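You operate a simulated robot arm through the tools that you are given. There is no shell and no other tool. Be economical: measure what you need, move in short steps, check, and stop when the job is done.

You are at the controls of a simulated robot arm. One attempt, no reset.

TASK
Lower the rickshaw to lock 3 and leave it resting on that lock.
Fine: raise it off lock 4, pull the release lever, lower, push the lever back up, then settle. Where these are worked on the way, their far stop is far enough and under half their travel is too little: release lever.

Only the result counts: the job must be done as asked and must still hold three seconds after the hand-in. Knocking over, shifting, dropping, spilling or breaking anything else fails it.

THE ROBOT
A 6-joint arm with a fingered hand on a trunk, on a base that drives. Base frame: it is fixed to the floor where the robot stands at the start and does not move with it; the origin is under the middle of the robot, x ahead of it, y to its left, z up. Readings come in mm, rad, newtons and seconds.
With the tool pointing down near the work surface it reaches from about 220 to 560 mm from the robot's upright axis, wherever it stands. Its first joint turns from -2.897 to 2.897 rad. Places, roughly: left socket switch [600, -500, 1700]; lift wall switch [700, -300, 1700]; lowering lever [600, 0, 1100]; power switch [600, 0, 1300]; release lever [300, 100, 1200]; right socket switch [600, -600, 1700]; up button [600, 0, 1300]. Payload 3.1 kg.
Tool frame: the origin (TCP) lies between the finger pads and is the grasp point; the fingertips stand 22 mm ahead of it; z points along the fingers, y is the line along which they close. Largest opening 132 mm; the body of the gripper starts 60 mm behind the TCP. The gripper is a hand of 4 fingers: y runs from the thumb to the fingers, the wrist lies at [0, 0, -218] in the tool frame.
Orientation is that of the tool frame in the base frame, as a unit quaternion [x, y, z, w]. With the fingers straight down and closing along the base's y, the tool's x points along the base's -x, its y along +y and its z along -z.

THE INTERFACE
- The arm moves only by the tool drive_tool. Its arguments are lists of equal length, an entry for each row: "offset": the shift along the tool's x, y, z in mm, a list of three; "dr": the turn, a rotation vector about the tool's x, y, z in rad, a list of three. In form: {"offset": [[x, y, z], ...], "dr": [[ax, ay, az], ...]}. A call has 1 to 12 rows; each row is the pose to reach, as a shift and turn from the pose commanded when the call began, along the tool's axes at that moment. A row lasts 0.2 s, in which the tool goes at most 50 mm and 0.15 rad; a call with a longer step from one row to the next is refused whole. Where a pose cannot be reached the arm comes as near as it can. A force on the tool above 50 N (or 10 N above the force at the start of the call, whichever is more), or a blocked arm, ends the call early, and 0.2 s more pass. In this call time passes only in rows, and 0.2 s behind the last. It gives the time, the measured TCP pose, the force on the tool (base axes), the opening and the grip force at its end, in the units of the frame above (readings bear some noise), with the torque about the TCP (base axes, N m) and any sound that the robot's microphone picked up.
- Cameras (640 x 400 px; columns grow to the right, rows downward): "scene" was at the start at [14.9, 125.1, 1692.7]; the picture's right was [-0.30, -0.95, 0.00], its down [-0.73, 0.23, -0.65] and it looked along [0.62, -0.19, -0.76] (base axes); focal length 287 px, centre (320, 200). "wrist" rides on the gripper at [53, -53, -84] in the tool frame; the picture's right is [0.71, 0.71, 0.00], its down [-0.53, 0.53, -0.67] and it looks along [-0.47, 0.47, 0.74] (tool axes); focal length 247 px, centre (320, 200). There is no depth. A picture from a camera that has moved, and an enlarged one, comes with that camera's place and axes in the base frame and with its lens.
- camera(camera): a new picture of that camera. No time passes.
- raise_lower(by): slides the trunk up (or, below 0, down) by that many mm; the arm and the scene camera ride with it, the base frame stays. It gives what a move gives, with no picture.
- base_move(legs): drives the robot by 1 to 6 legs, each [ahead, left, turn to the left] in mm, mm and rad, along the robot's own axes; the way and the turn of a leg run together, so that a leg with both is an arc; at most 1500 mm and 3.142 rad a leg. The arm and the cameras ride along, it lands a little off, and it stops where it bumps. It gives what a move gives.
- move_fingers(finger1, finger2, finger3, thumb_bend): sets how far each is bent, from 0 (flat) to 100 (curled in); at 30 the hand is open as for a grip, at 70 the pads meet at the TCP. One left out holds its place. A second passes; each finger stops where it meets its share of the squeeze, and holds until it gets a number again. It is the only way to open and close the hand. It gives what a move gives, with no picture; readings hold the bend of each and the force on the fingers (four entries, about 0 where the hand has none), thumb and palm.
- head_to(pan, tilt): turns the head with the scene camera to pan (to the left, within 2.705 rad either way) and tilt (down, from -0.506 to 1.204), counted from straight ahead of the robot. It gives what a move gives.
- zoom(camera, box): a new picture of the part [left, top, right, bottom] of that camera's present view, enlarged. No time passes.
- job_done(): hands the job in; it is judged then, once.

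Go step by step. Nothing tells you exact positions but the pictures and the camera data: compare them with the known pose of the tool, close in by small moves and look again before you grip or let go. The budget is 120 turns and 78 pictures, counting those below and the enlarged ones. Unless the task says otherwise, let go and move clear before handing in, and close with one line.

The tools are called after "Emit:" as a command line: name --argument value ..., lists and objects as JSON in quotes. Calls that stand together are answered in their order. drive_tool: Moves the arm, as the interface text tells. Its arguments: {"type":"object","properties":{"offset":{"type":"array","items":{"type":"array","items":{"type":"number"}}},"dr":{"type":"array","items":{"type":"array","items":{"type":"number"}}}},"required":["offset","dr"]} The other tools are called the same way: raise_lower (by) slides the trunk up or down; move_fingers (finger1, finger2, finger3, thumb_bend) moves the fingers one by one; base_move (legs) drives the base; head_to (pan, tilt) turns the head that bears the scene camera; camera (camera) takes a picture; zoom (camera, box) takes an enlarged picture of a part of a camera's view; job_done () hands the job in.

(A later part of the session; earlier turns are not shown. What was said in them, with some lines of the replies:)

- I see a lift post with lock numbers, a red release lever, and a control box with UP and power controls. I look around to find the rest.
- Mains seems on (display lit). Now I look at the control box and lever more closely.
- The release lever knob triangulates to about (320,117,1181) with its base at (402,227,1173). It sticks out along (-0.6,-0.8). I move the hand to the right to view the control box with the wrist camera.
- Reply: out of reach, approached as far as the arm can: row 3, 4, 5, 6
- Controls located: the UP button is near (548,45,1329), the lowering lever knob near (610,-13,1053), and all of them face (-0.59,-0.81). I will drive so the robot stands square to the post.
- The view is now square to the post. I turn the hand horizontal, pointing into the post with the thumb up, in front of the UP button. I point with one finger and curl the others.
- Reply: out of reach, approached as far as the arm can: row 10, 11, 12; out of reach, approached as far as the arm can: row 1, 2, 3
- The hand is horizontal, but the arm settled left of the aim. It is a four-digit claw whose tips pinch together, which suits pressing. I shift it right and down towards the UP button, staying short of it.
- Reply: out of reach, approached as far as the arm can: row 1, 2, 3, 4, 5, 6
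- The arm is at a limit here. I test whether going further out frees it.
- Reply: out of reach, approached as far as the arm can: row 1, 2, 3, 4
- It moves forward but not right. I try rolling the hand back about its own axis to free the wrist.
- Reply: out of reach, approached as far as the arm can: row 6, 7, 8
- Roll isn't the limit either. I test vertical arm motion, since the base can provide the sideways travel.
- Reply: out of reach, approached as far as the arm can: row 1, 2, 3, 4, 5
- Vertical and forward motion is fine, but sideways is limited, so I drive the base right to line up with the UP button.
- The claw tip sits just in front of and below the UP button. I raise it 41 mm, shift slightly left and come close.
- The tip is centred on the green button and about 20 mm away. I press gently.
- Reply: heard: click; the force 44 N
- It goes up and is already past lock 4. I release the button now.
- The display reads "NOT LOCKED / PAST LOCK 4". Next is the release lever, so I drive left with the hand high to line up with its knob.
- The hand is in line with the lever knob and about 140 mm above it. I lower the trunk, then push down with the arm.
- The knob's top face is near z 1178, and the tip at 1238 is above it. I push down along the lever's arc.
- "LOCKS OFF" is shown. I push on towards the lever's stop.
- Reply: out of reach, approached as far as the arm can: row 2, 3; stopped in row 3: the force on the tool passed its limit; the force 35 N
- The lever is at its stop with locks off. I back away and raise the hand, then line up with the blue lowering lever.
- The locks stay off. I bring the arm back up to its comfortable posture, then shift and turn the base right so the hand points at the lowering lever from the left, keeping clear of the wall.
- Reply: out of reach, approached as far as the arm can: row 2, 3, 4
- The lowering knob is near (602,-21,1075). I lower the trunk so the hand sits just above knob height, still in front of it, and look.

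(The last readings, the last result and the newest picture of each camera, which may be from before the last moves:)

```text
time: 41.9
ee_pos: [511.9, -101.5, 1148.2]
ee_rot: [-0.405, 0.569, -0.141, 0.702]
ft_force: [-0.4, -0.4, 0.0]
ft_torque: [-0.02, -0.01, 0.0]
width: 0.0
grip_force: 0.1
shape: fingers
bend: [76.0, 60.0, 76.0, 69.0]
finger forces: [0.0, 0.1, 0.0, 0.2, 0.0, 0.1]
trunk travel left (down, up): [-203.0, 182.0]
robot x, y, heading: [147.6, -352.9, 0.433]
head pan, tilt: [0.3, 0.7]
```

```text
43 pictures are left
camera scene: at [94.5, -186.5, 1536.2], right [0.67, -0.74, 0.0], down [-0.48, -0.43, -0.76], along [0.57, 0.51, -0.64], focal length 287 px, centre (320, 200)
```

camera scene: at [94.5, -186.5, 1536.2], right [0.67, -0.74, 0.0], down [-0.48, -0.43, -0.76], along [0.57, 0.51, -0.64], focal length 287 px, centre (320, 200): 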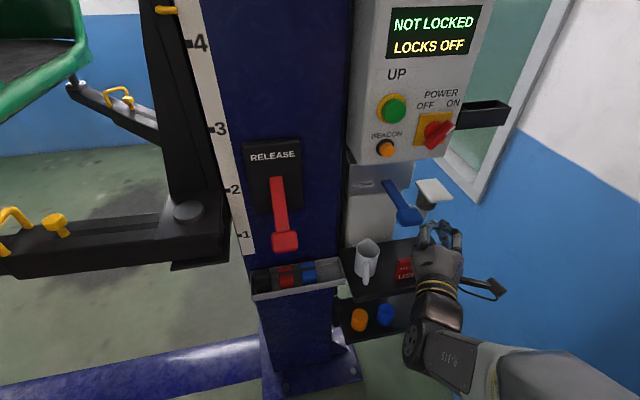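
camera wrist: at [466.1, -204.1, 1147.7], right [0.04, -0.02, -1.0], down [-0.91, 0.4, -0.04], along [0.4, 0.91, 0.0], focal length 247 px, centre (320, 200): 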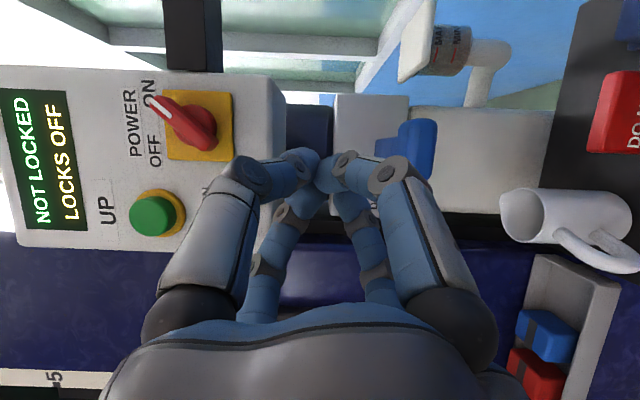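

The knob centre is near (611,-8,1066). I bring the hand forward above it.

Emit:
drive_tool --offset '[[-8, 7.5, 29], [-16, 15, 58], [-24, 22, 87], [-31.9, 29.8, 116.5]]' --dr '[[0, 0, 0], [0, 0, 0], [0, 0, 0], [0, 0, 0]]'

Emit:
camera --camera "wrist"

Emit:
camera --camera "scene"

```text
time: 42.9
ee_pos: [602.7, -13.0, 1150.0]
ee_rot: [-0.406, 0.569, -0.14, 0.701]
ft_force: [0.0, 0.0, -0.3]
ft_torque: [0.0, 0.0, 0.0]
width: 0.1
grip_force: 0.1
shape: fingers
bend: [76.0, 60.0, 76.0, 69.0]
finger forces: [0.0, 0.1, 0.0, 0.0, 0.1, 0.0]
trunk travel left (down, up): [-203.0, 182.0]
robot x, y, heading: [150.5, -355.1, 0.436]
head pan, tilt: [0.3, 0.7]
```

```text
42 pictures are left
camera wrist: at [556.1, -115.7, 1150.4], right [0.03, -0.02, -1.0], down [-0.91, 0.4, -0.04], along [0.4, 0.91, 0.0], focal length 247 px, centre (320, 200)
```

wrist: 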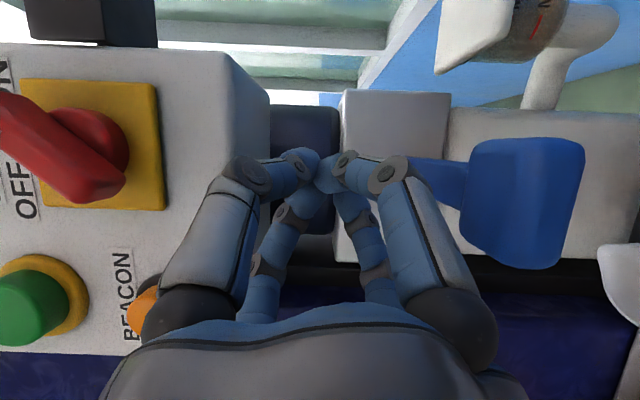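

```text
41 pictures are left
camera scene: at [95.1, -185.8, 1536.3], right [0.67, -0.74, 0.0], down [-0.48, -0.43, -0.76], along [0.57, 0.51, -0.64], focal length 287 px, centre (320, 200)
```

scene: 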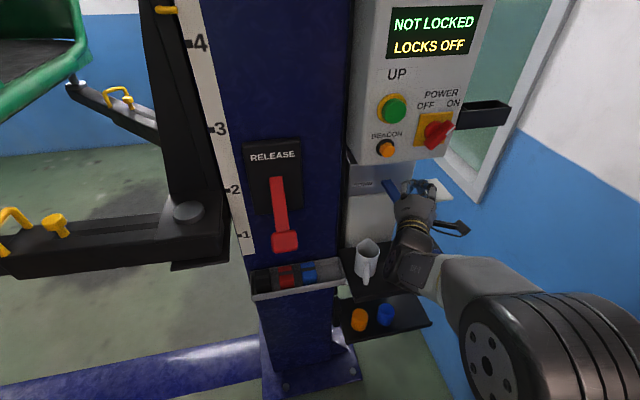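

The tip is above the blue knob. I press it down in small steps and watch the display.

Emit:
drive_tool --offset '[[27, 29, 0], [41, 43.8, 0], [47.8, 51, 1], [54.6, 58.4, 2], [60.5, 66, 4]]' --dr '[[0, 0, 0], [0, 0, 0], [0, 0, 0], [0, 0, 0], [0, 0, 0]]'

Emit:
camera --camera "scene"

```text
time: 44.1
ee_pos: [604.5, -10.7, 1061.1]
ee_rot: [-0.406, 0.568, -0.14, 0.702]
ft_force: [-2.2, 0.0, 3.5]
ft_torque: [0.03, 0.15, 0.01]
width: 0.1
grip_force: 1.8
shape: fingers
bend: [76.0, 62.0, 76.0, 69.0]
finger forces: [0.0, 4.2, 0.0, 0.0, 0.0, 0.1]
trunk travel left (down, up): [-203.0, 182.0]
robot x, y, heading: [147.4, -355.5, 0.436]
head pan, tilt: [0.3, 0.7]
```

```text
40 pictures are left
camera scene: at [93.6, -186.8, 1536.3], right [0.67, -0.74, 0.0], down [-0.48, -0.43, -0.77], along [0.57, 0.51, -0.64], focal length 287 px, centre (320, 200)
```

scene: 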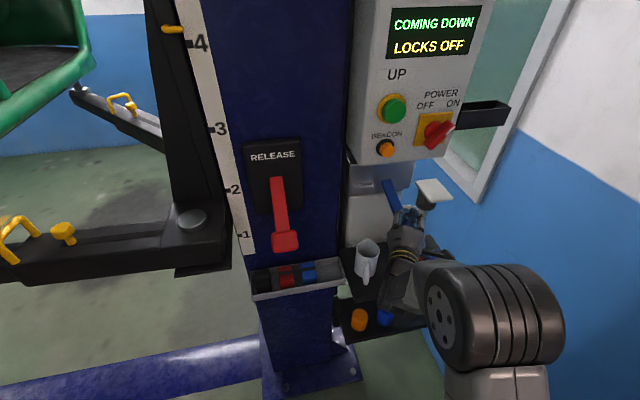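

It is coming down. I hold it for about a second.

Emit:
drive_tool --offset '[[0, 0, 0], [0, 0, 0], [0, 0, 0]]' --dr '[[0, 0, 0], [0, 0, 0], [0, 0, 0]]'

Emit:
camera --camera "scene"

```text
time: 44.9
ee_pos: [603.8, -10.4, 1061.3]
ee_rot: [-0.406, 0.568, -0.14, 0.702]
ft_force: [-2.6, -0.5, 2.9]
ft_torque: [0.02, 0.15, 0.03]
width: 0.0
grip_force: 2.2
shape: fingers
bend: [76.0, 62.0, 76.0, 69.0]
finger forces: [0.1, 4.3, 0.0, 0.0, 0.0, 0.0]
trunk travel left (down, up): [-203.0, 182.0]
robot x, y, heading: [145.7, -359.0, 0.434]
head pan, tilt: [0.3, 0.7]
```

```text
39 pictures are left
camera scene: at [93.5, -186.9, 1536.3], right [0.67, -0.74, 0.0], down [-0.48, -0.43, -0.77], along [0.57, 0.51, -0.64], focal length 287 px, centre (320, 200)
```

scene: 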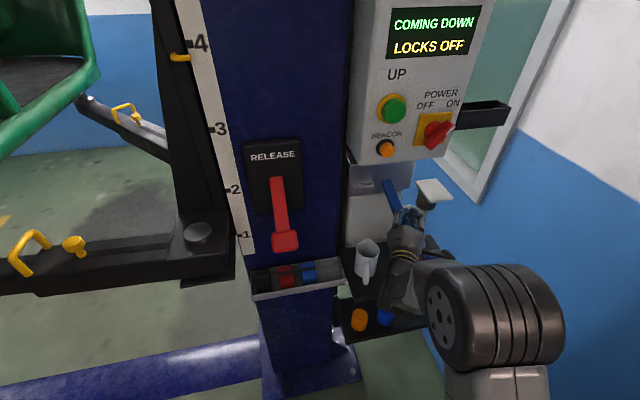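

It is below lock 4 now and needs a little more. I hold briefly, then lift off the lever.

Emit:
drive_tool --offset '[[0, 0, 0], [0, 0, 0], [-34, -36, -2], [-61, -66, -4]]' --dr '[[0, 0, 0], [0, 0, 0], [0, 0, 0], [0, 0, 0]]'

Emit:
camera --camera "scene"

```text
time: 45.9
ee_pos: [599.6, -13.2, 1149.3]
ee_rot: [-0.406, 0.568, -0.14, 0.702]
ft_force: [-0.3, -0.3, -0.8]
ft_torque: [-0.02, 0.01, -0.03]
width: 0.0
grip_force: 0.1
shape: fingers
bend: [76.0, 60.0, 76.0, 69.0]
finger forces: [0.1, 0.0, 0.0, 0.1, 0.0, 0.1]
trunk travel left (down, up): [-203.0, 182.0]
robot x, y, heading: [145.0, -352.0, 0.436]
head pan, tilt: [0.3, 0.7]
```

```text
38 pictures are left
camera scene: at [94.1, -186.9, 1536.3], right [0.67, -0.74, 0.0], down [-0.48, -0.43, -0.77], along [0.57, 0.51, -0.64], focal length 287 px, centre (320, 200)
```

scene: 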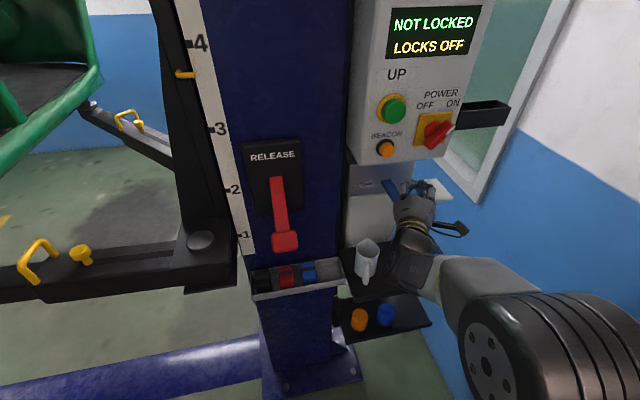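

The lift is stopped between locks 4 and 3. I retract, swing back left and drop below the release lever to push it up.

Emit:
drive_tool --offset '[[8, -7.5, -29], [16, -15, -58], [24, -22, -87], [30, -28, -114]]' --dr '[[0, 0, 0], [0, 0, 0], [0, 0, 0], [0, 0, 0]]'

Emit:
base_move --legs '[[0, 0, 0.5], [-15, 60, 0]]'

Emit:
raise_lower --by -150

Emit:
head_to --pan 0.0 --tilt 0.6

Emit:
camera --camera "scene"

Emit:
camera --camera "wrist"

```text
time: 46.9
ee_pos: [512.1, -98.2, 1148.9]
ee_rot: [-0.405, 0.568, -0.141, 0.702]
ft_force: [0.3, -0.6, -0.1]
ft_torque: [0.0, 0.01, 0.01]
width: 0.2
grip_force: 0.2
shape: fingers
bend: [76.0, 60.0, 76.0, 69.0]
finger forces: [0.0, 0.1, 0.1, 0.1, 0.2, 0.0]
trunk travel left (down, up): [-203.0, 182.0]
robot x, y, heading: [146.6, -352.6, 0.436]
head pan, tilt: [0.3, 0.7]
```

```text
time: 49.3
ee_pos: [287.8, 71.2, 1148.3]
ee_rot: [-0.533, 0.45, 0.036, 0.716]
ft_force: [-0.7, 0.8, 0.0]
ft_torque: [-0.02, 0.0, -0.01]
width: 0.1
grip_force: 0.1
shape: fingers
bend: [76.0, 60.0, 76.0, 69.0]
finger forces: [0.1, 0.0, 0.0, 0.0, 0.0, 0.0]
trunk travel left (down, up): [-203.0, 182.0]
robot x, y, heading: [89.0, -327.9, 0.929]
head pan, tilt: [0.3, 0.7]
```

```text
time: 51.0
ee_pos: [290.3, 70.7, 997.1]
ee_rot: [-0.534, 0.451, 0.036, 0.715]
ft_force: [-0.1, 0.2, -0.3]
ft_torque: [0.0, -0.01, -0.03]
width: 0.0
grip_force: 0.1
shape: fingers
bend: [76.0, 60.0, 76.0, 69.0]
finger forces: [0.0, 0.0, 0.0, 0.0, 0.0, 0.1]
trunk travel left (down, up): [-53.0, 332.0]
robot x, y, heading: [91.5, -329.1, 0.927]
head pan, tilt: [0.3, 0.7]
```

```text
time: 51.9
ee_pos: [289.6, 70.6, 996.3]
ee_rot: [-0.533, 0.451, 0.037, 0.714]
ft_force: [-0.2, 0.2, -0.6]
ft_torque: [-0.01, 0.04, 0.02]
width: 0.1
grip_force: 0.2
shape: fingers
bend: [76.0, 60.0, 76.0, 69.0]
finger forces: [0.0, 0.1, 0.1, 0.1, 0.0, 0.0]
trunk travel left (down, up): [-53.0, 332.0]
robot x, y, heading: [91.0, -330.3, 0.935]
head pan, tilt: [0.0, 0.6]
```

```text
37 pictures are left
camera scene: at [-10.7, -217.7, 1394.2], right [0.8, -0.6, 0.0], down [-0.34, -0.45, -0.82], along [0.49, 0.66, -0.57], focal length 287 px, centre (320, 200)
```

scene: 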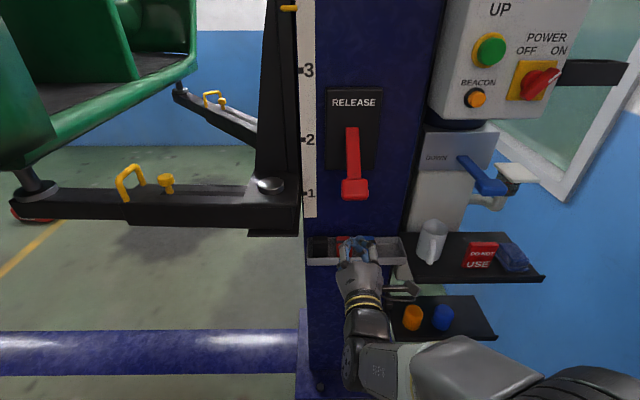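

```text
36 pictures are left
camera wrist: at [298.3, -41.9, 996.9], right [0.04, 0.0, -1.0], down [-1.0, -0.08, -0.04], along [-0.08, 1.0, 0.0], focal length 247 px, centre (320, 200)
```

wrist: 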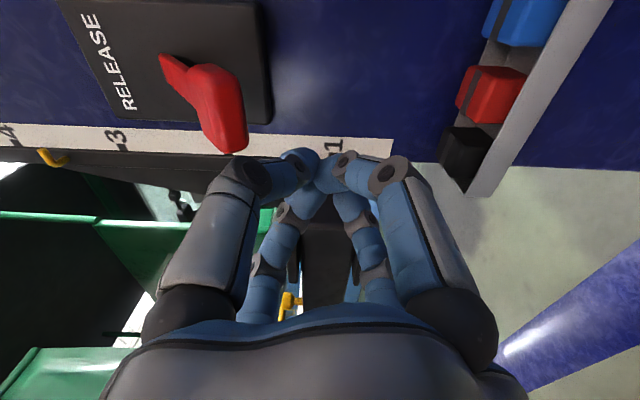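

The lowered knob is at about (351,146,1070). I move the tip forward underneath it.

Emit:
drive_tool --offset '[[0, 0, 30], [1, -1, 60], [2, -2, 85]]' --dr '[[0, 0, 0], [0, 0, 0], [0, 0, 0]]'

Emit:
camera --camera "wrist"

Emit:
camera --camera "scene"

```text
time: 52.6
ee_pos: [344.8, 135.9, 999.3]
ee_rot: [-0.533, 0.452, 0.037, 0.715]
ft_force: [-0.6, -0.1, 0.4]
ft_torque: [-0.01, 0.0, -0.01]
width: 0.1
grip_force: 0.1
shape: fingers
bend: [76.0, 60.0, 76.0, 69.0]
finger forces: [0.0, 0.1, 0.0, 0.0, 0.1, 0.0]
trunk travel left (down, up): [-53.0, 332.0]
robot x, y, heading: [89.2, -327.5, 0.933]
head pan, tilt: [0.0, 0.6]
```

```text
35 pictures are left
camera wrist: at [353.1, 23.9, 998.9], right [0.04, 0.0, -1.0], down [-1.0, -0.08, -0.04], along [-0.08, 1.0, 0.0], focal length 247 px, centre (320, 200)
```

wrist: 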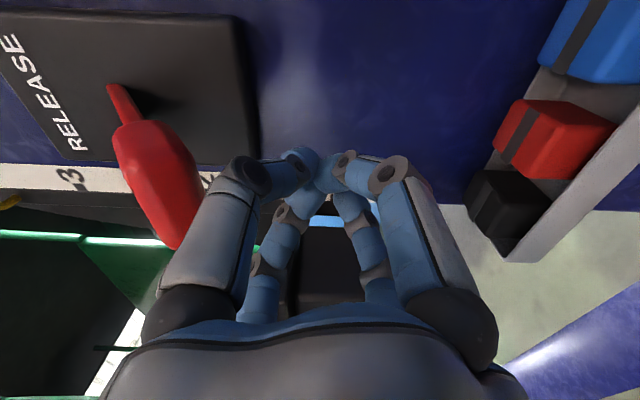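

```text
34 pictures are left
camera scene: at [-10.4, -217.4, 1394.2], right [0.8, -0.6, 0.0], down [-0.34, -0.45, -0.82], along [0.49, 0.66, -0.57], focal length 287 px, centre (320, 200)
```

scene: 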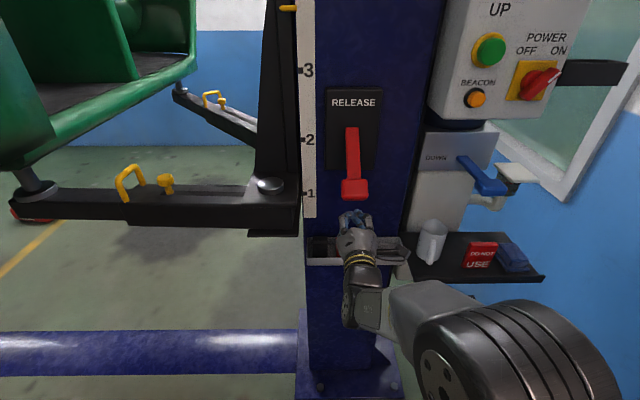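

The tip is about 50 mm below the knob. I push up along the lever's arc.

Emit:
drive_tool --offset '[[-13.7, -14.6, 0], [-27.4, -29.2, 0], [-34.3, -36.5, 0], [-41.2, -43.7, 0], [-48, -51, -2], [-54.9, -58.3, -4], [-61.7, -65.6, -7], [-68.6, -72.9, -10], [-75.5, -80.2, -14], [-82.3, -87.5, -18], [-89.2, -94.8, -22], [-94.7, -100.6, -25]]' --dr '[[0, 0, 0], [0, 0, 0], [0, 0, 0], [0, 0, 0], [0, 0, 0], [0, 0, 0], [0, 0, 0], [0, 0, 0], [0, 0, 0], [0, 0, 0], [0, 0, 0], [0, 0, 0]]'

Emit:
camera --camera "wrist"

Emit:
camera --camera "scene"

```text
time: 53.4
ee_pos: [341.5, 132.9, 1031.2]
ee_rot: [-0.544, 0.457, 0.036, 0.702]
ft_force: [-5.0, -7.9, -10.1]
ft_torque: [0.21, -0.11, -0.01]
width: 0.1
grip_force: 6.3
shape: fingers
bend: [76.0, 60.0, 76.0, 69.0]
finger forces: [0.1, 0.0, 4.9, 0.0, 8.6, 0.0]
trunk travel left (down, up): [-53.0, 332.0]
robot x, y, heading: [88.7, -327.5, 0.932]
head pan, tilt: [0.0, 0.6]
stopped in row 3: the force on the tool passed its limit (the readings are from after the stop); the commanded pose is now the measured one
```

```text
33 pictures are left
camera wrist: at [350.3, 22.5, 1034.1], right [0.02, -0.03, -1.0], down [-1.0, -0.08, -0.02], along [-0.08, 1.0, -0.03], focal length 247 px, centre (320, 200)
```

wrist: 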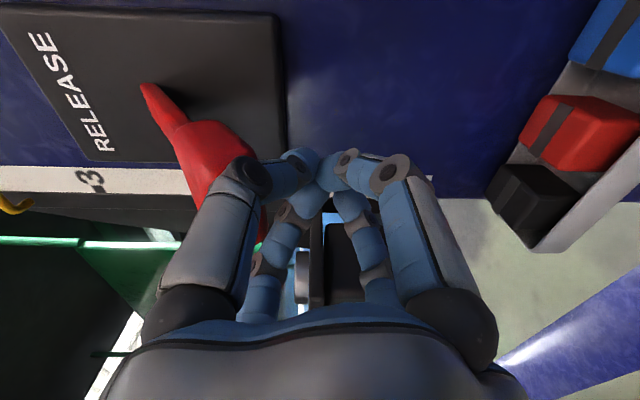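

```text
32 pictures are left
camera scene: at [-10.6, -217.5, 1394.2], right [0.8, -0.6, 0.0], down [-0.34, -0.45, -0.82], along [0.49, 0.66, -0.57], focal length 287 px, centre (320, 200)
```

scene: 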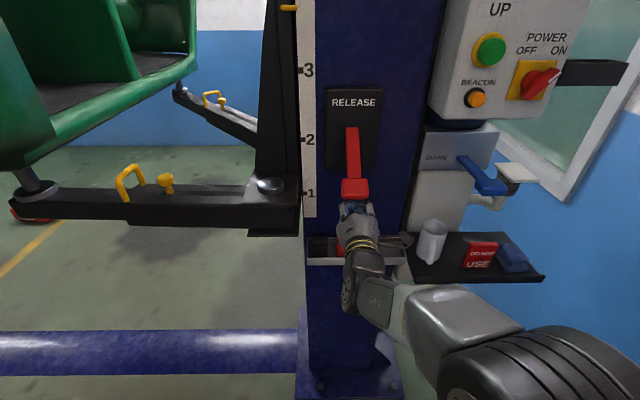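

The knuckles met the knob first. I ease down, back off about 20 mm so only the tips sit under it, and push again.

Emit:
drive_tool --offset '[[10.3, 11, 0], [10.3, 11, -22], [3, 3, -22], [-3.5, -3.6, -22], [-10.3, -11, -22], [-17.1, -18.2, -22], [-24, -25.5, -24], [-31, -32.8, -26], [-37.7, -40.1, -29], [-44.6, -47.4, -33], [-51.5, -54.7, -38]]' --dr '[[0, 0, 0], [0, 0, 0], [0, 0, 0], [0, 0, 0], [0, 0, 0], [0, 0, 0], [0, 0, 0], [0, 0, 0], [0, 0, 0], [0, 0, 0], [0, 0, 0]]'

Emit:
camera --camera "wrist"

```text
time: 54.9
ee_pos: [327.7, 112.9, 1049.4]
ee_rot: [-0.549, 0.463, 0.034, 0.695]
ft_force: [-4.8, -13.1, -15.6]
ft_torque: [-0.17, 0.19, -0.12]
width: 0.0
grip_force: 23.0
shape: fingers
bend: [76.0, 60.0, 76.0, 73.0]
finger forces: [0.1, 0.1, 0.1, 0.1, 45.8, 0.0]
trunk travel left (down, up): [-53.0, 332.0]
robot x, y, heading: [89.4, -329.6, 0.935]
head pan, tilt: [0.0, 0.6]
stopped in row 7: the force on the tool passed its limit (the readings are from after the stop); the commanded pose is now the measured one
```

```text
31 pictures are left
camera wrist: at [336.8, 1.2, 1055.0], right [0.01, -0.05, -1.0], down [-1.0, -0.08, 0.0], along [-0.08, 1.0, -0.05], focal length 247 px, centre (320, 200)
```

wrist: 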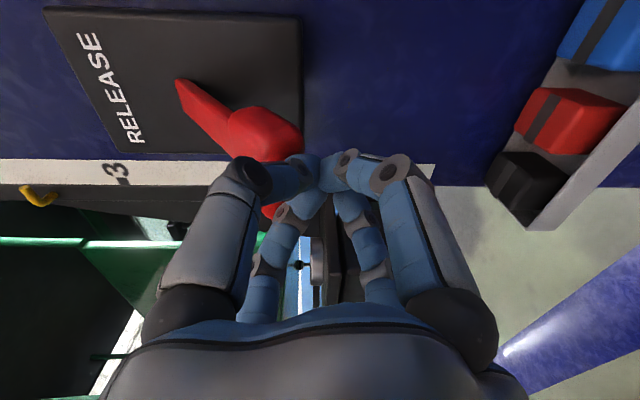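

Pushing on the knob's end face gives no torque. Instead I will back off, open the hand, cage the knob with the digits and lift it.

Emit:
drive_tool --offset '[[0, 0, -40], [0, 0, -80], [-9, -9.5, -80], [-17, -18, -80]]' --dr '[[0, 0, 0], [0, 0, 0], [0, 0, 0], [0, 0, 0]]'

Emit:
move_fingers --finger1 30 --finger2 30 --finger3 30 --thumb_bend 30

Emit:
camera --camera "wrist"

Emit:
camera --camera "scene"

```text
time: 55.9
ee_pos: [279.1, 50.2, 1081.4]
ee_rot: [-0.547, 0.46, 0.035, 0.698]
ft_force: [-0.5, 0.5, -0.3]
ft_torque: [0.01, 0.0, 0.0]
width: 0.0
grip_force: 0.1
shape: fingers
bend: [76.0, 60.0, 76.0, 69.0]
finger forces: [0.0, 0.0, 0.0, 0.1, 0.0, 0.1]
trunk travel left (down, up): [-53.0, 332.0]
robot x, y, heading: [87.7, -326.5, 0.93]
head pan, tilt: [0.0, 0.6]
```

```text
time: 56.9
ee_pos: [279.4, 51.0, 1080.6]
ee_rot: [-0.547, 0.46, 0.034, 0.698]
ft_force: [0.5, -0.7, 0.1]
ft_torque: [-0.03, 0.0, 0.0]
width: 87.5
grip_force: 0.0
shape: fingers
bend: [30.0, 30.0, 30.0, 30.0]
finger forces: [0.0, 0.1, 0.0, 0.0, 0.0, 0.1]
trunk travel left (down, up): [-53.0, 332.0]
robot x, y, heading: [91.1, -329.9, 0.93]
head pan, tilt: [0.0, 0.6]
```

```text
30 pictures are left
camera wrist: at [288.2, -61.5, 1084.6], right [0.01, -0.04, -1.0], down [-1.0, -0.08, -0.01], along [-0.08, 1.0, -0.04], focal length 247 px, centre (320, 200)
```

wrist: 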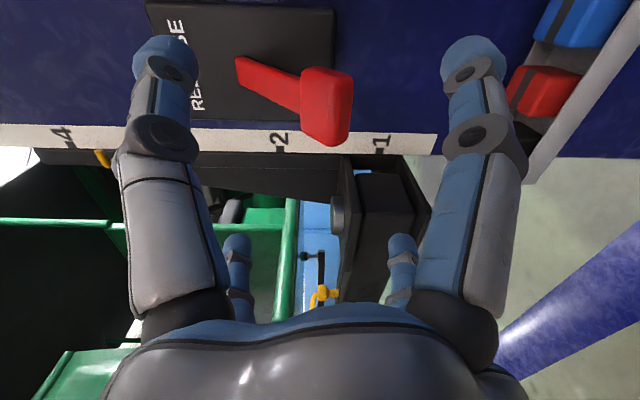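

```text
29 pictures are left
camera scene: at [-11.1, -218.7, 1394.2], right [0.8, -0.6, 0.0], down [-0.34, -0.45, -0.83], along [0.49, 0.66, -0.56], focal length 287 px, centre (320, 200)
```

scene: 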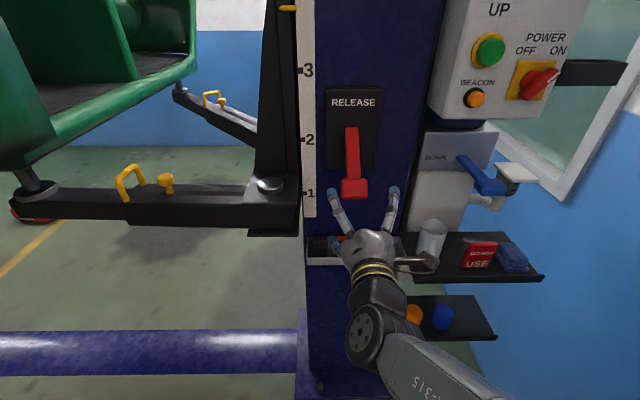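

The knob is centred in the open claw. I advance to cage it.

Emit:
drive_tool --offset '[[0, 0, 30], [3, 3, 60], [6, 6, 90], [6, 6, 110], [6, 6, 122]]' --dr '[[0, 0, 0], [0, 0, 0], [0, 0, 0], [0, 0, 0], [0, 0, 0]]'

Emit:
camera --camera "wrist"

```text
time: 58.1
ee_pos: [353.1, 148.3, 1069.4]
ee_rot: [-0.546, 0.461, 0.034, 0.698]
ft_force: [0.6, 0.2, -0.4]
ft_torque: [-0.01, 0.0, 0.0]
width: 87.5
grip_force: 0.1
shape: fingers
bend: [30.0, 30.0, 30.0, 30.0]
finger forces: [0.0, 0.1, 0.0, 0.0, 0.0, 0.1]
trunk travel left (down, up): [-53.0, 332.0]
robot x, y, heading: [85.1, -327.5, 0.932]
head pan, tilt: [0.0, 0.6]
```

```text
28 pictures are left
camera wrist: at [362.5, 36.1, 1072.6], right [0.01, -0.04, -1.0], down [-1.0, -0.08, -0.01], along [-0.08, 1.0, -0.04], focal length 247 px, centre (320, 200)
```

wrist: 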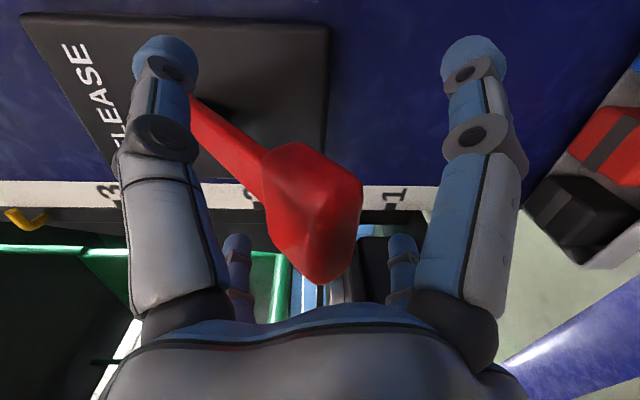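

The knob is inside the cage, so I close the digits on it.

Emit:
move_fingers --finger1 70 --finger2 70 --finger3 70 --thumb_bend 70

Emit:
camera --camera "wrist"

```text
time: 59.1
ee_pos: [358.0, 145.5, 1070.8]
ee_rot: [-0.544, 0.462, 0.036, 0.699]
ft_force: [19.3, -3.5, 11.4]
ft_torque: [0.56, 0.15, -0.09]
width: 20.2
grip_force: 24.0
shape: fingers
bend: [64.0, 63.0, 47.0, 58.0]
finger forces: [7.6, 8.0, 10.9, 0.0, 21.3, 0.0]
trunk travel left (down, up): [-53.0, 332.0]
robot x, y, heading: [89.3, -332.3, 0.937]
head pan, tilt: [0.0, 0.6]
```

```text
27 pictures are left
camera wrist: at [365.7, 33.6, 1073.6], right [0.01, -0.04, -1.0], down [-1.0, -0.08, -0.01], along [-0.08, 1.0, -0.04], focal length 247 px, centre (320, 200)
```

wrist: 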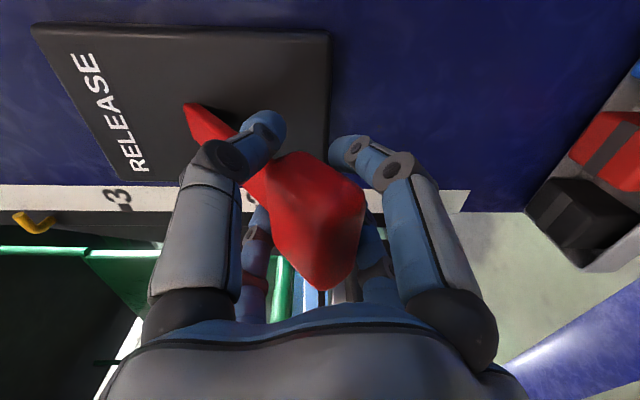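

It is well gripped, with the lower digit hooked behind the knob. I lift along the arc.

Emit:
drive_tool --offset '[[-6.2, -6.5, -8], [-11.6, -12.4, -14.5], [-18.5, -19.6, -20.5], [-25.3, -26.9, -26], [-32.2, -34.2, -30], [-39.7, -42.2, -34], [-48, -50.9, -36], [-55.5, -58.9, -37.5], [-63, -66.9, -38]]' --dr '[[0, 0, 0], [0, 0, 0], [0, 0, 0], [0, 0, 0], [0, 0, 0], [0, 0, 0], [0, 0, 0], [0, 0, 0], [0, 0, 0]]'

Emit:
camera --camera "wrist"

Emit:
camera --camera "scene"

```text
time: 61.1
ee_pos: [334.4, 123.8, 1157.3]
ee_rot: [-0.551, 0.461, 0.035, 0.695]
ft_force: [17.4, 1.6, -12.6]
ft_torque: [-0.25, 0.01, -0.19]
width: 17.4
grip_force: 20.2
shape: fingers
bend: [63.0, 65.0, 54.0, 59.0]
finger forces: [11.2, 14.5, 2.4, 0.0, 11.5, 0.0]
trunk travel left (down, up): [-53.0, 332.0]
robot x, y, heading: [89.6, -330.8, 0.934]
head pan, tilt: [0.0, 0.6]
```

```text
26 pictures are left
camera wrist: at [343.7, 10.7, 1162.7], right [0.01, -0.05, -1.0], down [-1.0, -0.09, -0.01], along [-0.09, 1.0, -0.05], focal length 247 px, centre (320, 200)
```

wrist: 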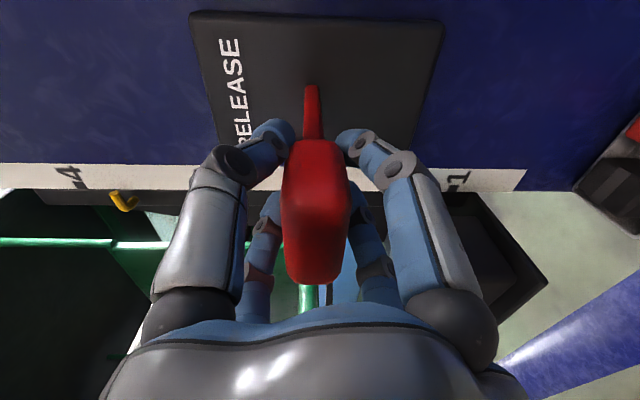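

```text
25 pictures are left
camera scene: at [-6.1, -216.4, 1394.3], right [0.8, -0.6, 0.0], down [-0.34, -0.46, -0.82], along [0.49, 0.66, -0.57], focal length 287 px, centre (320, 200)
```

scene: 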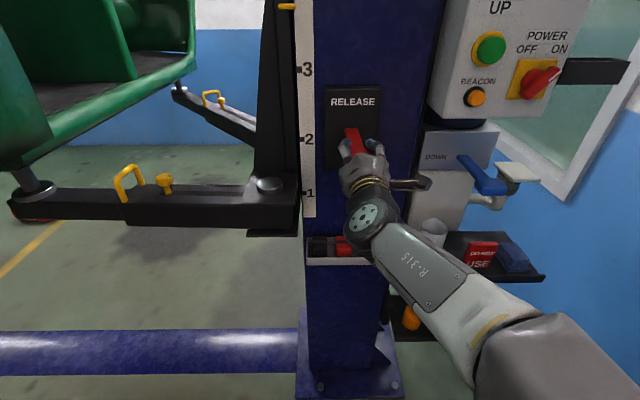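

The lever is back near level. I push up a little further to make sure it reaches its stop.

Emit:
drive_tool --offset '[[-5, -5.3, 0], [-10, -10.6, 0]]' --dr '[[0, 0, 0], [0, 0, 0]]'

Emit:
head_to --pan 0.0 --tilt 0.2

Emit:
camera --camera "scene"

Emit:
camera --camera "wrist"

```text
time: 61.8
ee_pos: [333.9, 123.4, 1162.5]
ee_rot: [-0.557, 0.466, 0.034, 0.687]
ft_force: [8.5, 7.1, -11.9]
ft_torque: [-0.17, -0.09, -0.07]
width: 16.6
grip_force: 17.9
shape: fingers
bend: [60.0, 61.0, 56.0, 63.0]
finger forces: [11.8, 12.3, 0.0, 0.1, 11.2, 0.0]
trunk travel left (down, up): [-53.0, 332.0]
robot x, y, heading: [88.4, -328.0, 0.932]
head pan, tilt: [0.0, 0.6]
stopped in row 2: the force on the tool passed its limit (the readings are from after the stop); the commanded pose is now the measured one
```

```text
time: 62.7
ee_pos: [333.8, 124.9, 1162.5]
ee_rot: [-0.557, 0.465, 0.035, 0.688]
ft_force: [10.2, 6.5, -23.2]
ft_torque: [-0.26, 0.09, -0.09]
width: 16.7
grip_force: 19.9
shape: fingers
bend: [60.0, 61.0, 56.0, 63.0]
finger forces: [15.8, 15.8, 0.0, 0.0, 9.0, 0.0]
trunk travel left (down, up): [-53.0, 332.0]
robot x, y, heading: [91.5, -330.2, 0.934]
head pan, tilt: [0.0, 0.201]
```

```text
24 pictures are left
camera scene: at [-4.5, -211.0, 1430.8], right [0.8, -0.6, 0.0], down [-0.12, -0.16, -0.98], along [0.58, 0.79, -0.2], focal length 287 px, centre (320, 200)
```

scene: 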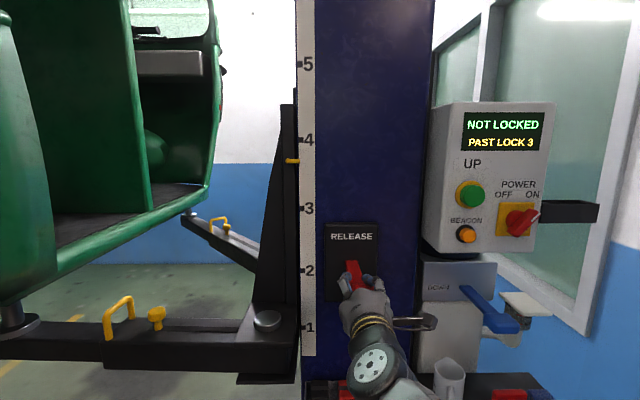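

```text
23 pictures are left
camera wrist: at [342.8, 13.3, 1169.7], right [0.0, -0.07, -1.0], down [-1.0, -0.09, 0.01], along [-0.09, 0.99, -0.06], focal length 247 px, centre (320, 200)
```

wrist: 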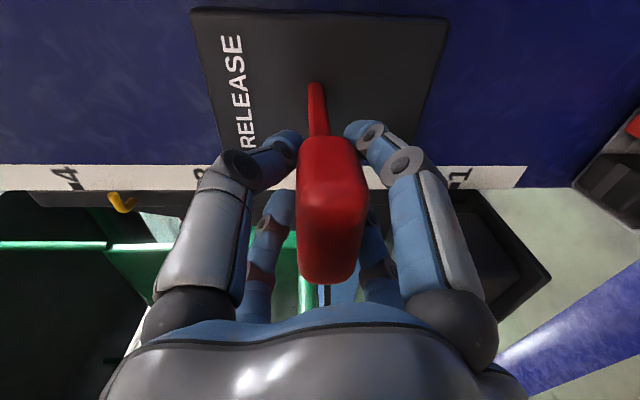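

The display shows "NOT LOCKED / PAST LOCK 3" and the lever is at its stop. I open the hand, back straight out, and close the claw again.

Emit:
move_fingers --finger1 30 --finger2 30 --finger3 30 --thumb_bend 30

Emit:
drive_tool --offset '[[0, 0, -30], [0, 0, -60], [0, 0, -90]]' --dr '[[0, 0, 0], [0, 0, 0], [0, 0, 0]]'

Emit:
camera --camera "scene"

```text
time: 63.7
ee_pos: [330.0, 122.3, 1166.4]
ee_rot: [-0.554, 0.463, 0.034, 0.691]
ft_force: [-0.7, 0.7, 0.3]
ft_torque: [0.04, 0.01, -0.01]
width: 87.1
grip_force: 0.2
shape: fingers
bend: [30.0, 30.0, 30.0, 30.0]
finger forces: [0.0, 0.0, 0.0, 0.0, 0.1, 0.0]
trunk travel left (down, up): [-53.0, 332.0]
robot x, y, heading: [91.5, -333.4, 0.931]
head pan, tilt: [0.0, 0.201]
```

```text
time: 64.5
ee_pos: [274.8, 49.6, 1170.4]
ee_rot: [-0.555, 0.463, 0.035, 0.69]
ft_force: [0.4, -0.4, 0.0]
ft_torque: [0.0, 0.02, -0.02]
width: 87.3
grip_force: 0.0
shape: fingers
bend: [30.0, 30.0, 30.0, 30.0]
finger forces: [0.0, 0.0, 0.1, 0.1, 0.1, 0.0]
trunk travel left (down, up): [-53.0, 332.0]
robot x, y, heading: [88.5, -327.3, 0.936]
head pan, tilt: [0.0, 0.201]
```

```text
22 pictures are left
camera scene: at [-8.6, -215.5, 1431.0], right [0.8, -0.6, 0.0], down [-0.12, -0.16, -0.98], along [0.58, 0.79, -0.2], focal length 287 px, centre (320, 200)
```

scene: 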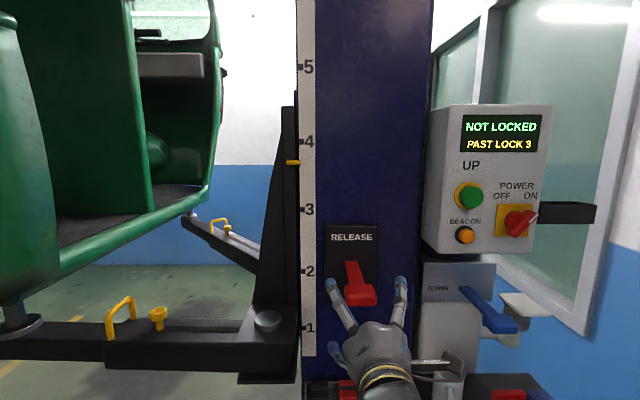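

The release lever stays up. I close the claw and go back to the lowering lever.

Emit:
move_fingers --finger1 70 --finger2 60 --finger3 70 --thumb_bend 70

Emit:
base_move --legs '[[0, -73, 0], [0, 0, -0.5]]'

Emit:
head_to --pan 0.3 --tilt 0.4

Emit:
camera --camera "wrist"

Emit:
camera --camera "scene"

```text
time: 65.5
ee_pos: [275.6, 50.9, 1171.2]
ee_rot: [-0.555, 0.463, 0.035, 0.69]
ft_force: [0.1, 0.4, 1.2]
ft_torque: [0.02, 0.01, 0.03]
width: 0.2
grip_force: 0.0
shape: fingers
bend: [69.0, 60.0, 69.0, 69.0]
finger forces: [0.1, 0.0, 0.0, 0.2, 0.0, 0.0]
trunk travel left (down, up): [-53.0, 332.0]
robot x, y, heading: [91.5, -330.0, 0.936]
head pan, tilt: [0.0, 0.201]
```

```text
time: 67.9
ee_pos: [494.6, -128.9, 1170.6]
ee_rot: [-0.425, 0.585, -0.135, 0.677]
ft_force: [-0.3, 0.0, 0.2]
ft_torque: [-0.01, -0.02, -0.02]
width: 0.0
grip_force: 0.1
shape: fingers
bend: [69.0, 60.0, 69.0, 69.0]
finger forces: [0.0, 0.1, 0.0, 0.0, 0.0, 0.0]
trunk travel left (down, up): [-53.0, 332.0]
robot x, y, heading: [149.7, -374.9, 0.436]
head pan, tilt: [0.0, 0.201]
```

```text
time: 68.7
ee_pos: [493.1, -128.4, 1169.5]
ee_rot: [-0.424, 0.585, -0.135, 0.678]
ft_force: [0.3, -0.2, 0.2]
ft_torque: [0.03, 0.01, 0.01]
width: 0.0
grip_force: 0.0
shape: fingers
bend: [69.0, 60.0, 69.0, 69.0]
finger forces: [0.0, 0.0, 0.0, 0.0, 0.0, 0.0]
trunk travel left (down, up): [-53.0, 332.0]
robot x, y, heading: [147.3, -372.9, 0.432]
head pan, tilt: [0.3, 0.4]
```

```text
21 pictures are left
camera wrist: at [448.7, -231.2, 1176.4], right [-0.02, -0.05, -1.0], down [-0.92, 0.4, 0.0], along [0.4, 0.92, -0.06], focal length 247 px, centre (320, 200)
```

wrist: 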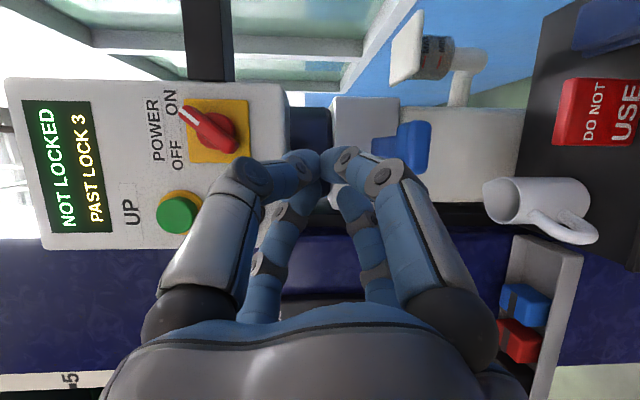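

```text
20 pictures are left
camera scene: at [101.8, -202.9, 1412.5], right [0.67, -0.74, 0.0], down [-0.29, -0.26, -0.92], along [0.68, 0.62, -0.39], focal length 287 px, centre (320, 200)
```

scene: 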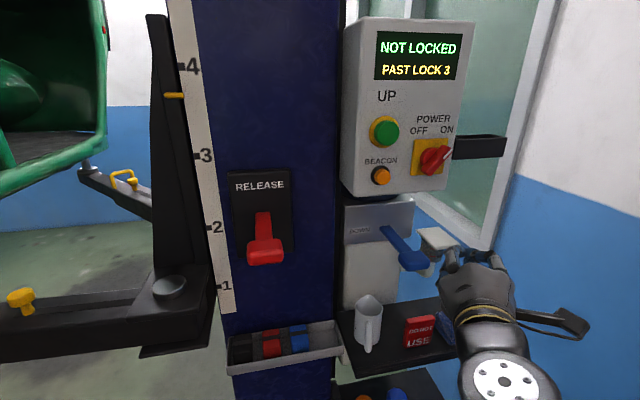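

Same approach as before: I move the claw above the blue knob.

Emit:
drive_tool --offset '[[-12, 9, 37], [-24, 18, 74], [-36, 27, 111], [-47.8, 35.4, 147.6]]' --dr '[[0, 0, 0], [0, 0, 0], [0, 0, 0], [0, 0, 0]]'

Emit:
camera --camera "wrist"

```text
time: 69.7
ee_pos: [604.4, -13.3, 1167.4]
ee_rot: [-0.423, 0.586, -0.136, 0.678]
ft_force: [0.1, 0.9, 0.4]
ft_torque: [0.0, -0.01, 0.01]
width: 0.0
grip_force: 0.1
shape: fingers
bend: [69.0, 60.0, 69.0, 69.0]
finger forces: [0.0, 0.0, 0.0, 0.0, 0.0, 0.0]
trunk travel left (down, up): [-53.0, 332.0]
robot x, y, heading: [144.7, -375.9, 0.433]
head pan, tilt: [0.3, 0.4]
```

```text
19 pictures are left
camera wrist: at [559.8, -115.7, 1174.9], right [-0.02, -0.06, -1.0], down [-0.92, 0.4, 0.0], along [0.4, 0.92, -0.06], focal length 247 px, centre (320, 200)
```

wrist: 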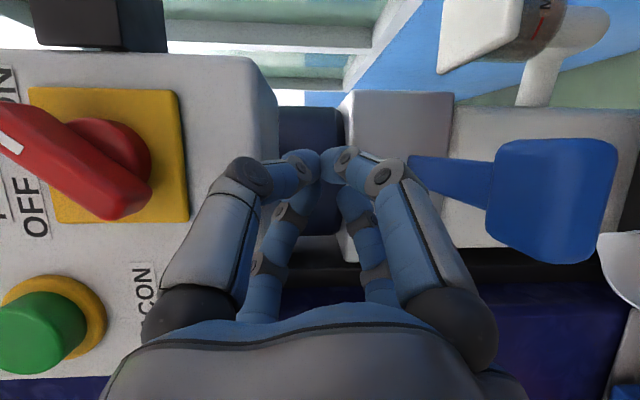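

Above the knob again, I press down and hold.

Emit:
drive_tool --offset '[[23.8, 25.7, 1.5], [47.5, 51.3, 3], [61, 66, 4], [68, 73.5, 5], [71, 78.5, 7], [71, 78.5, 7]]' --dr '[[0, 0, 0], [0, 0, 0], [0, 0, 0], [0, 0, 0], [0, 0, 0], [0, 0, 0]]'

Emit:
camera --camera "scene"

```text
time: 71.1
ee_pos: [605.7, -12.2, 1064.2]
ee_rot: [-0.422, 0.586, -0.137, 0.678]
ft_force: [-2.2, -0.8, 4.1]
ft_torque: [0.07, 0.12, 0.07]
width: 0.0
grip_force: 2.1
shape: fingers
bend: [69.0, 62.0, 69.0, 69.0]
finger forces: [0.0, 4.2, 0.0, 0.0, 0.0, 0.0]
trunk travel left (down, up): [-53.0, 332.0]
robot x, y, heading: [146.6, -375.3, 0.435]
head pan, tilt: [0.3, 0.4]
```

```text
18 pictures are left
camera scene: at [100.9, -203.3, 1412.5], right [0.67, -0.74, 0.0], down [-0.29, -0.26, -0.92], along [0.68, 0.62, -0.39], focal length 287 px, centre (320, 200)
```

scene: 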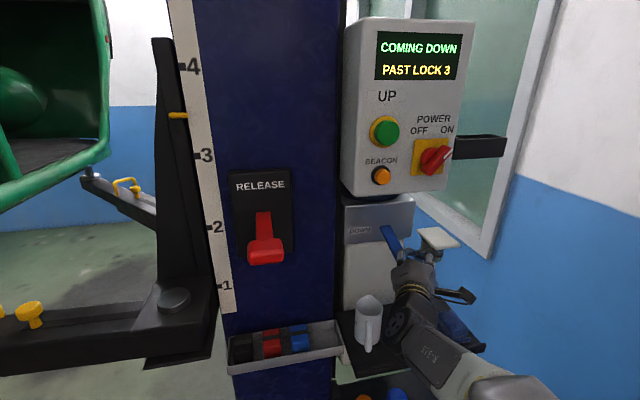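

It is coming down towards lock 3. I hold on.

Emit:
drive_tool --offset '[[0, 0, 0], [0, 0, 0], [0, 0, 0], [0, 0, 0], [0, 0, 0], [0, 0, 0], [0, 0, 0]]' --dr '[[0, 0, 0], [0, 0, 0], [0, 0, 0], [0, 0, 0], [0, 0, 0], [0, 0, 0], [0, 0, 0]]'

Emit:
camera --camera "scene"

```text
time: 72.7
ee_pos: [604.9, -11.6, 1063.7]
ee_rot: [-0.423, 0.586, -0.137, 0.678]
ft_force: [-2.0, 0.1, 3.2]
ft_torque: [0.08, 0.05, 0.04]
width: 0.0
grip_force: 1.4
shape: fingers
bend: [69.0, 62.0, 69.0, 69.0]
finger forces: [0.0, 4.1, 0.0, 0.1, 0.0, 0.1]
trunk travel left (down, up): [-53.0, 332.0]
robot x, y, heading: [149.3, -374.4, 0.439]
head pan, tilt: [0.3, 0.4]
```

```text
17 pictures are left
camera scene: at [101.0, -203.3, 1412.5], right [0.67, -0.74, 0.0], down [-0.29, -0.26, -0.92], along [0.68, 0.62, -0.39], focal length 287 px, centre (320, 200)
```

scene: 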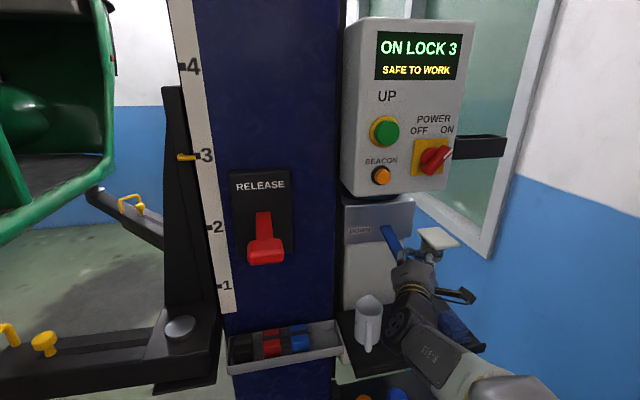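

"ON LOCK 3 / SAFE TO WORK" is shown. I lift off the lever and retract.

Emit:
drive_tool --offset '[[-24, -26, -2], [-48, -52, -3], [-72, -78, -5], [-60, -87, -42], [-48, -96, -79], [-36, -105, -116]]' --dr '[[0, 0, 0], [0, 0, 0], [0, 0, 0], [0, 0, 0], [0, 0, 0], [0, 0, 0]]'

Emit:
camera --camera "scene"

```text
time: 74.1
ee_pos: [522.3, -99.0, 1171.8]
ee_rot: [-0.424, 0.585, -0.136, 0.678]
ft_force: [-1.0, -0.6, 0.2]
ft_torque: [0.0, 0.01, -0.01]
width: 0.1
grip_force: 0.1
shape: fingers
bend: [69.0, 60.0, 69.0, 69.0]
finger forces: [0.0, 0.0, 0.0, 0.1, 0.0, 0.0]
trunk travel left (down, up): [-53.0, 332.0]
robot x, y, heading: [152.1, -370.6, 0.434]
head pan, tilt: [0.3, 0.4]
```

```text
16 pictures are left
camera scene: at [101.2, -203.5, 1412.5], right [0.67, -0.74, 0.0], down [-0.29, -0.26, -0.92], along [0.68, 0.62, -0.39], focal length 287 px, centre (320, 200)
```

scene: 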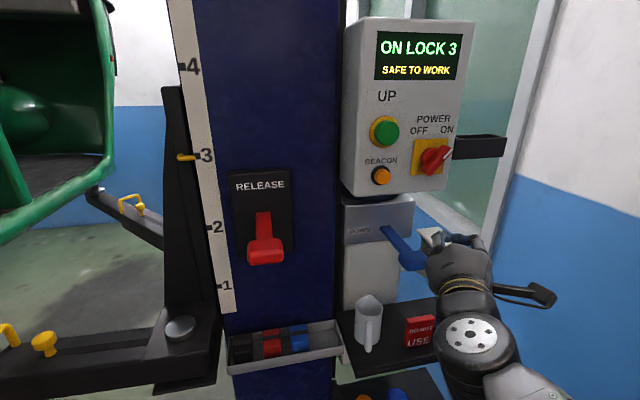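

The lift rests on lock 3, the release lever is up, the lowering lever has sprung back, and the hand is clear. I hand in.

Emit:
job_done

```text
The job is handed in.
```

The rickshaw is resting on lock 3, and the display read "ON LOCK 3 / SAFE TO WORK" at hand-in. The release lever is back up, the lowering lever has returned, and the arm is clear.
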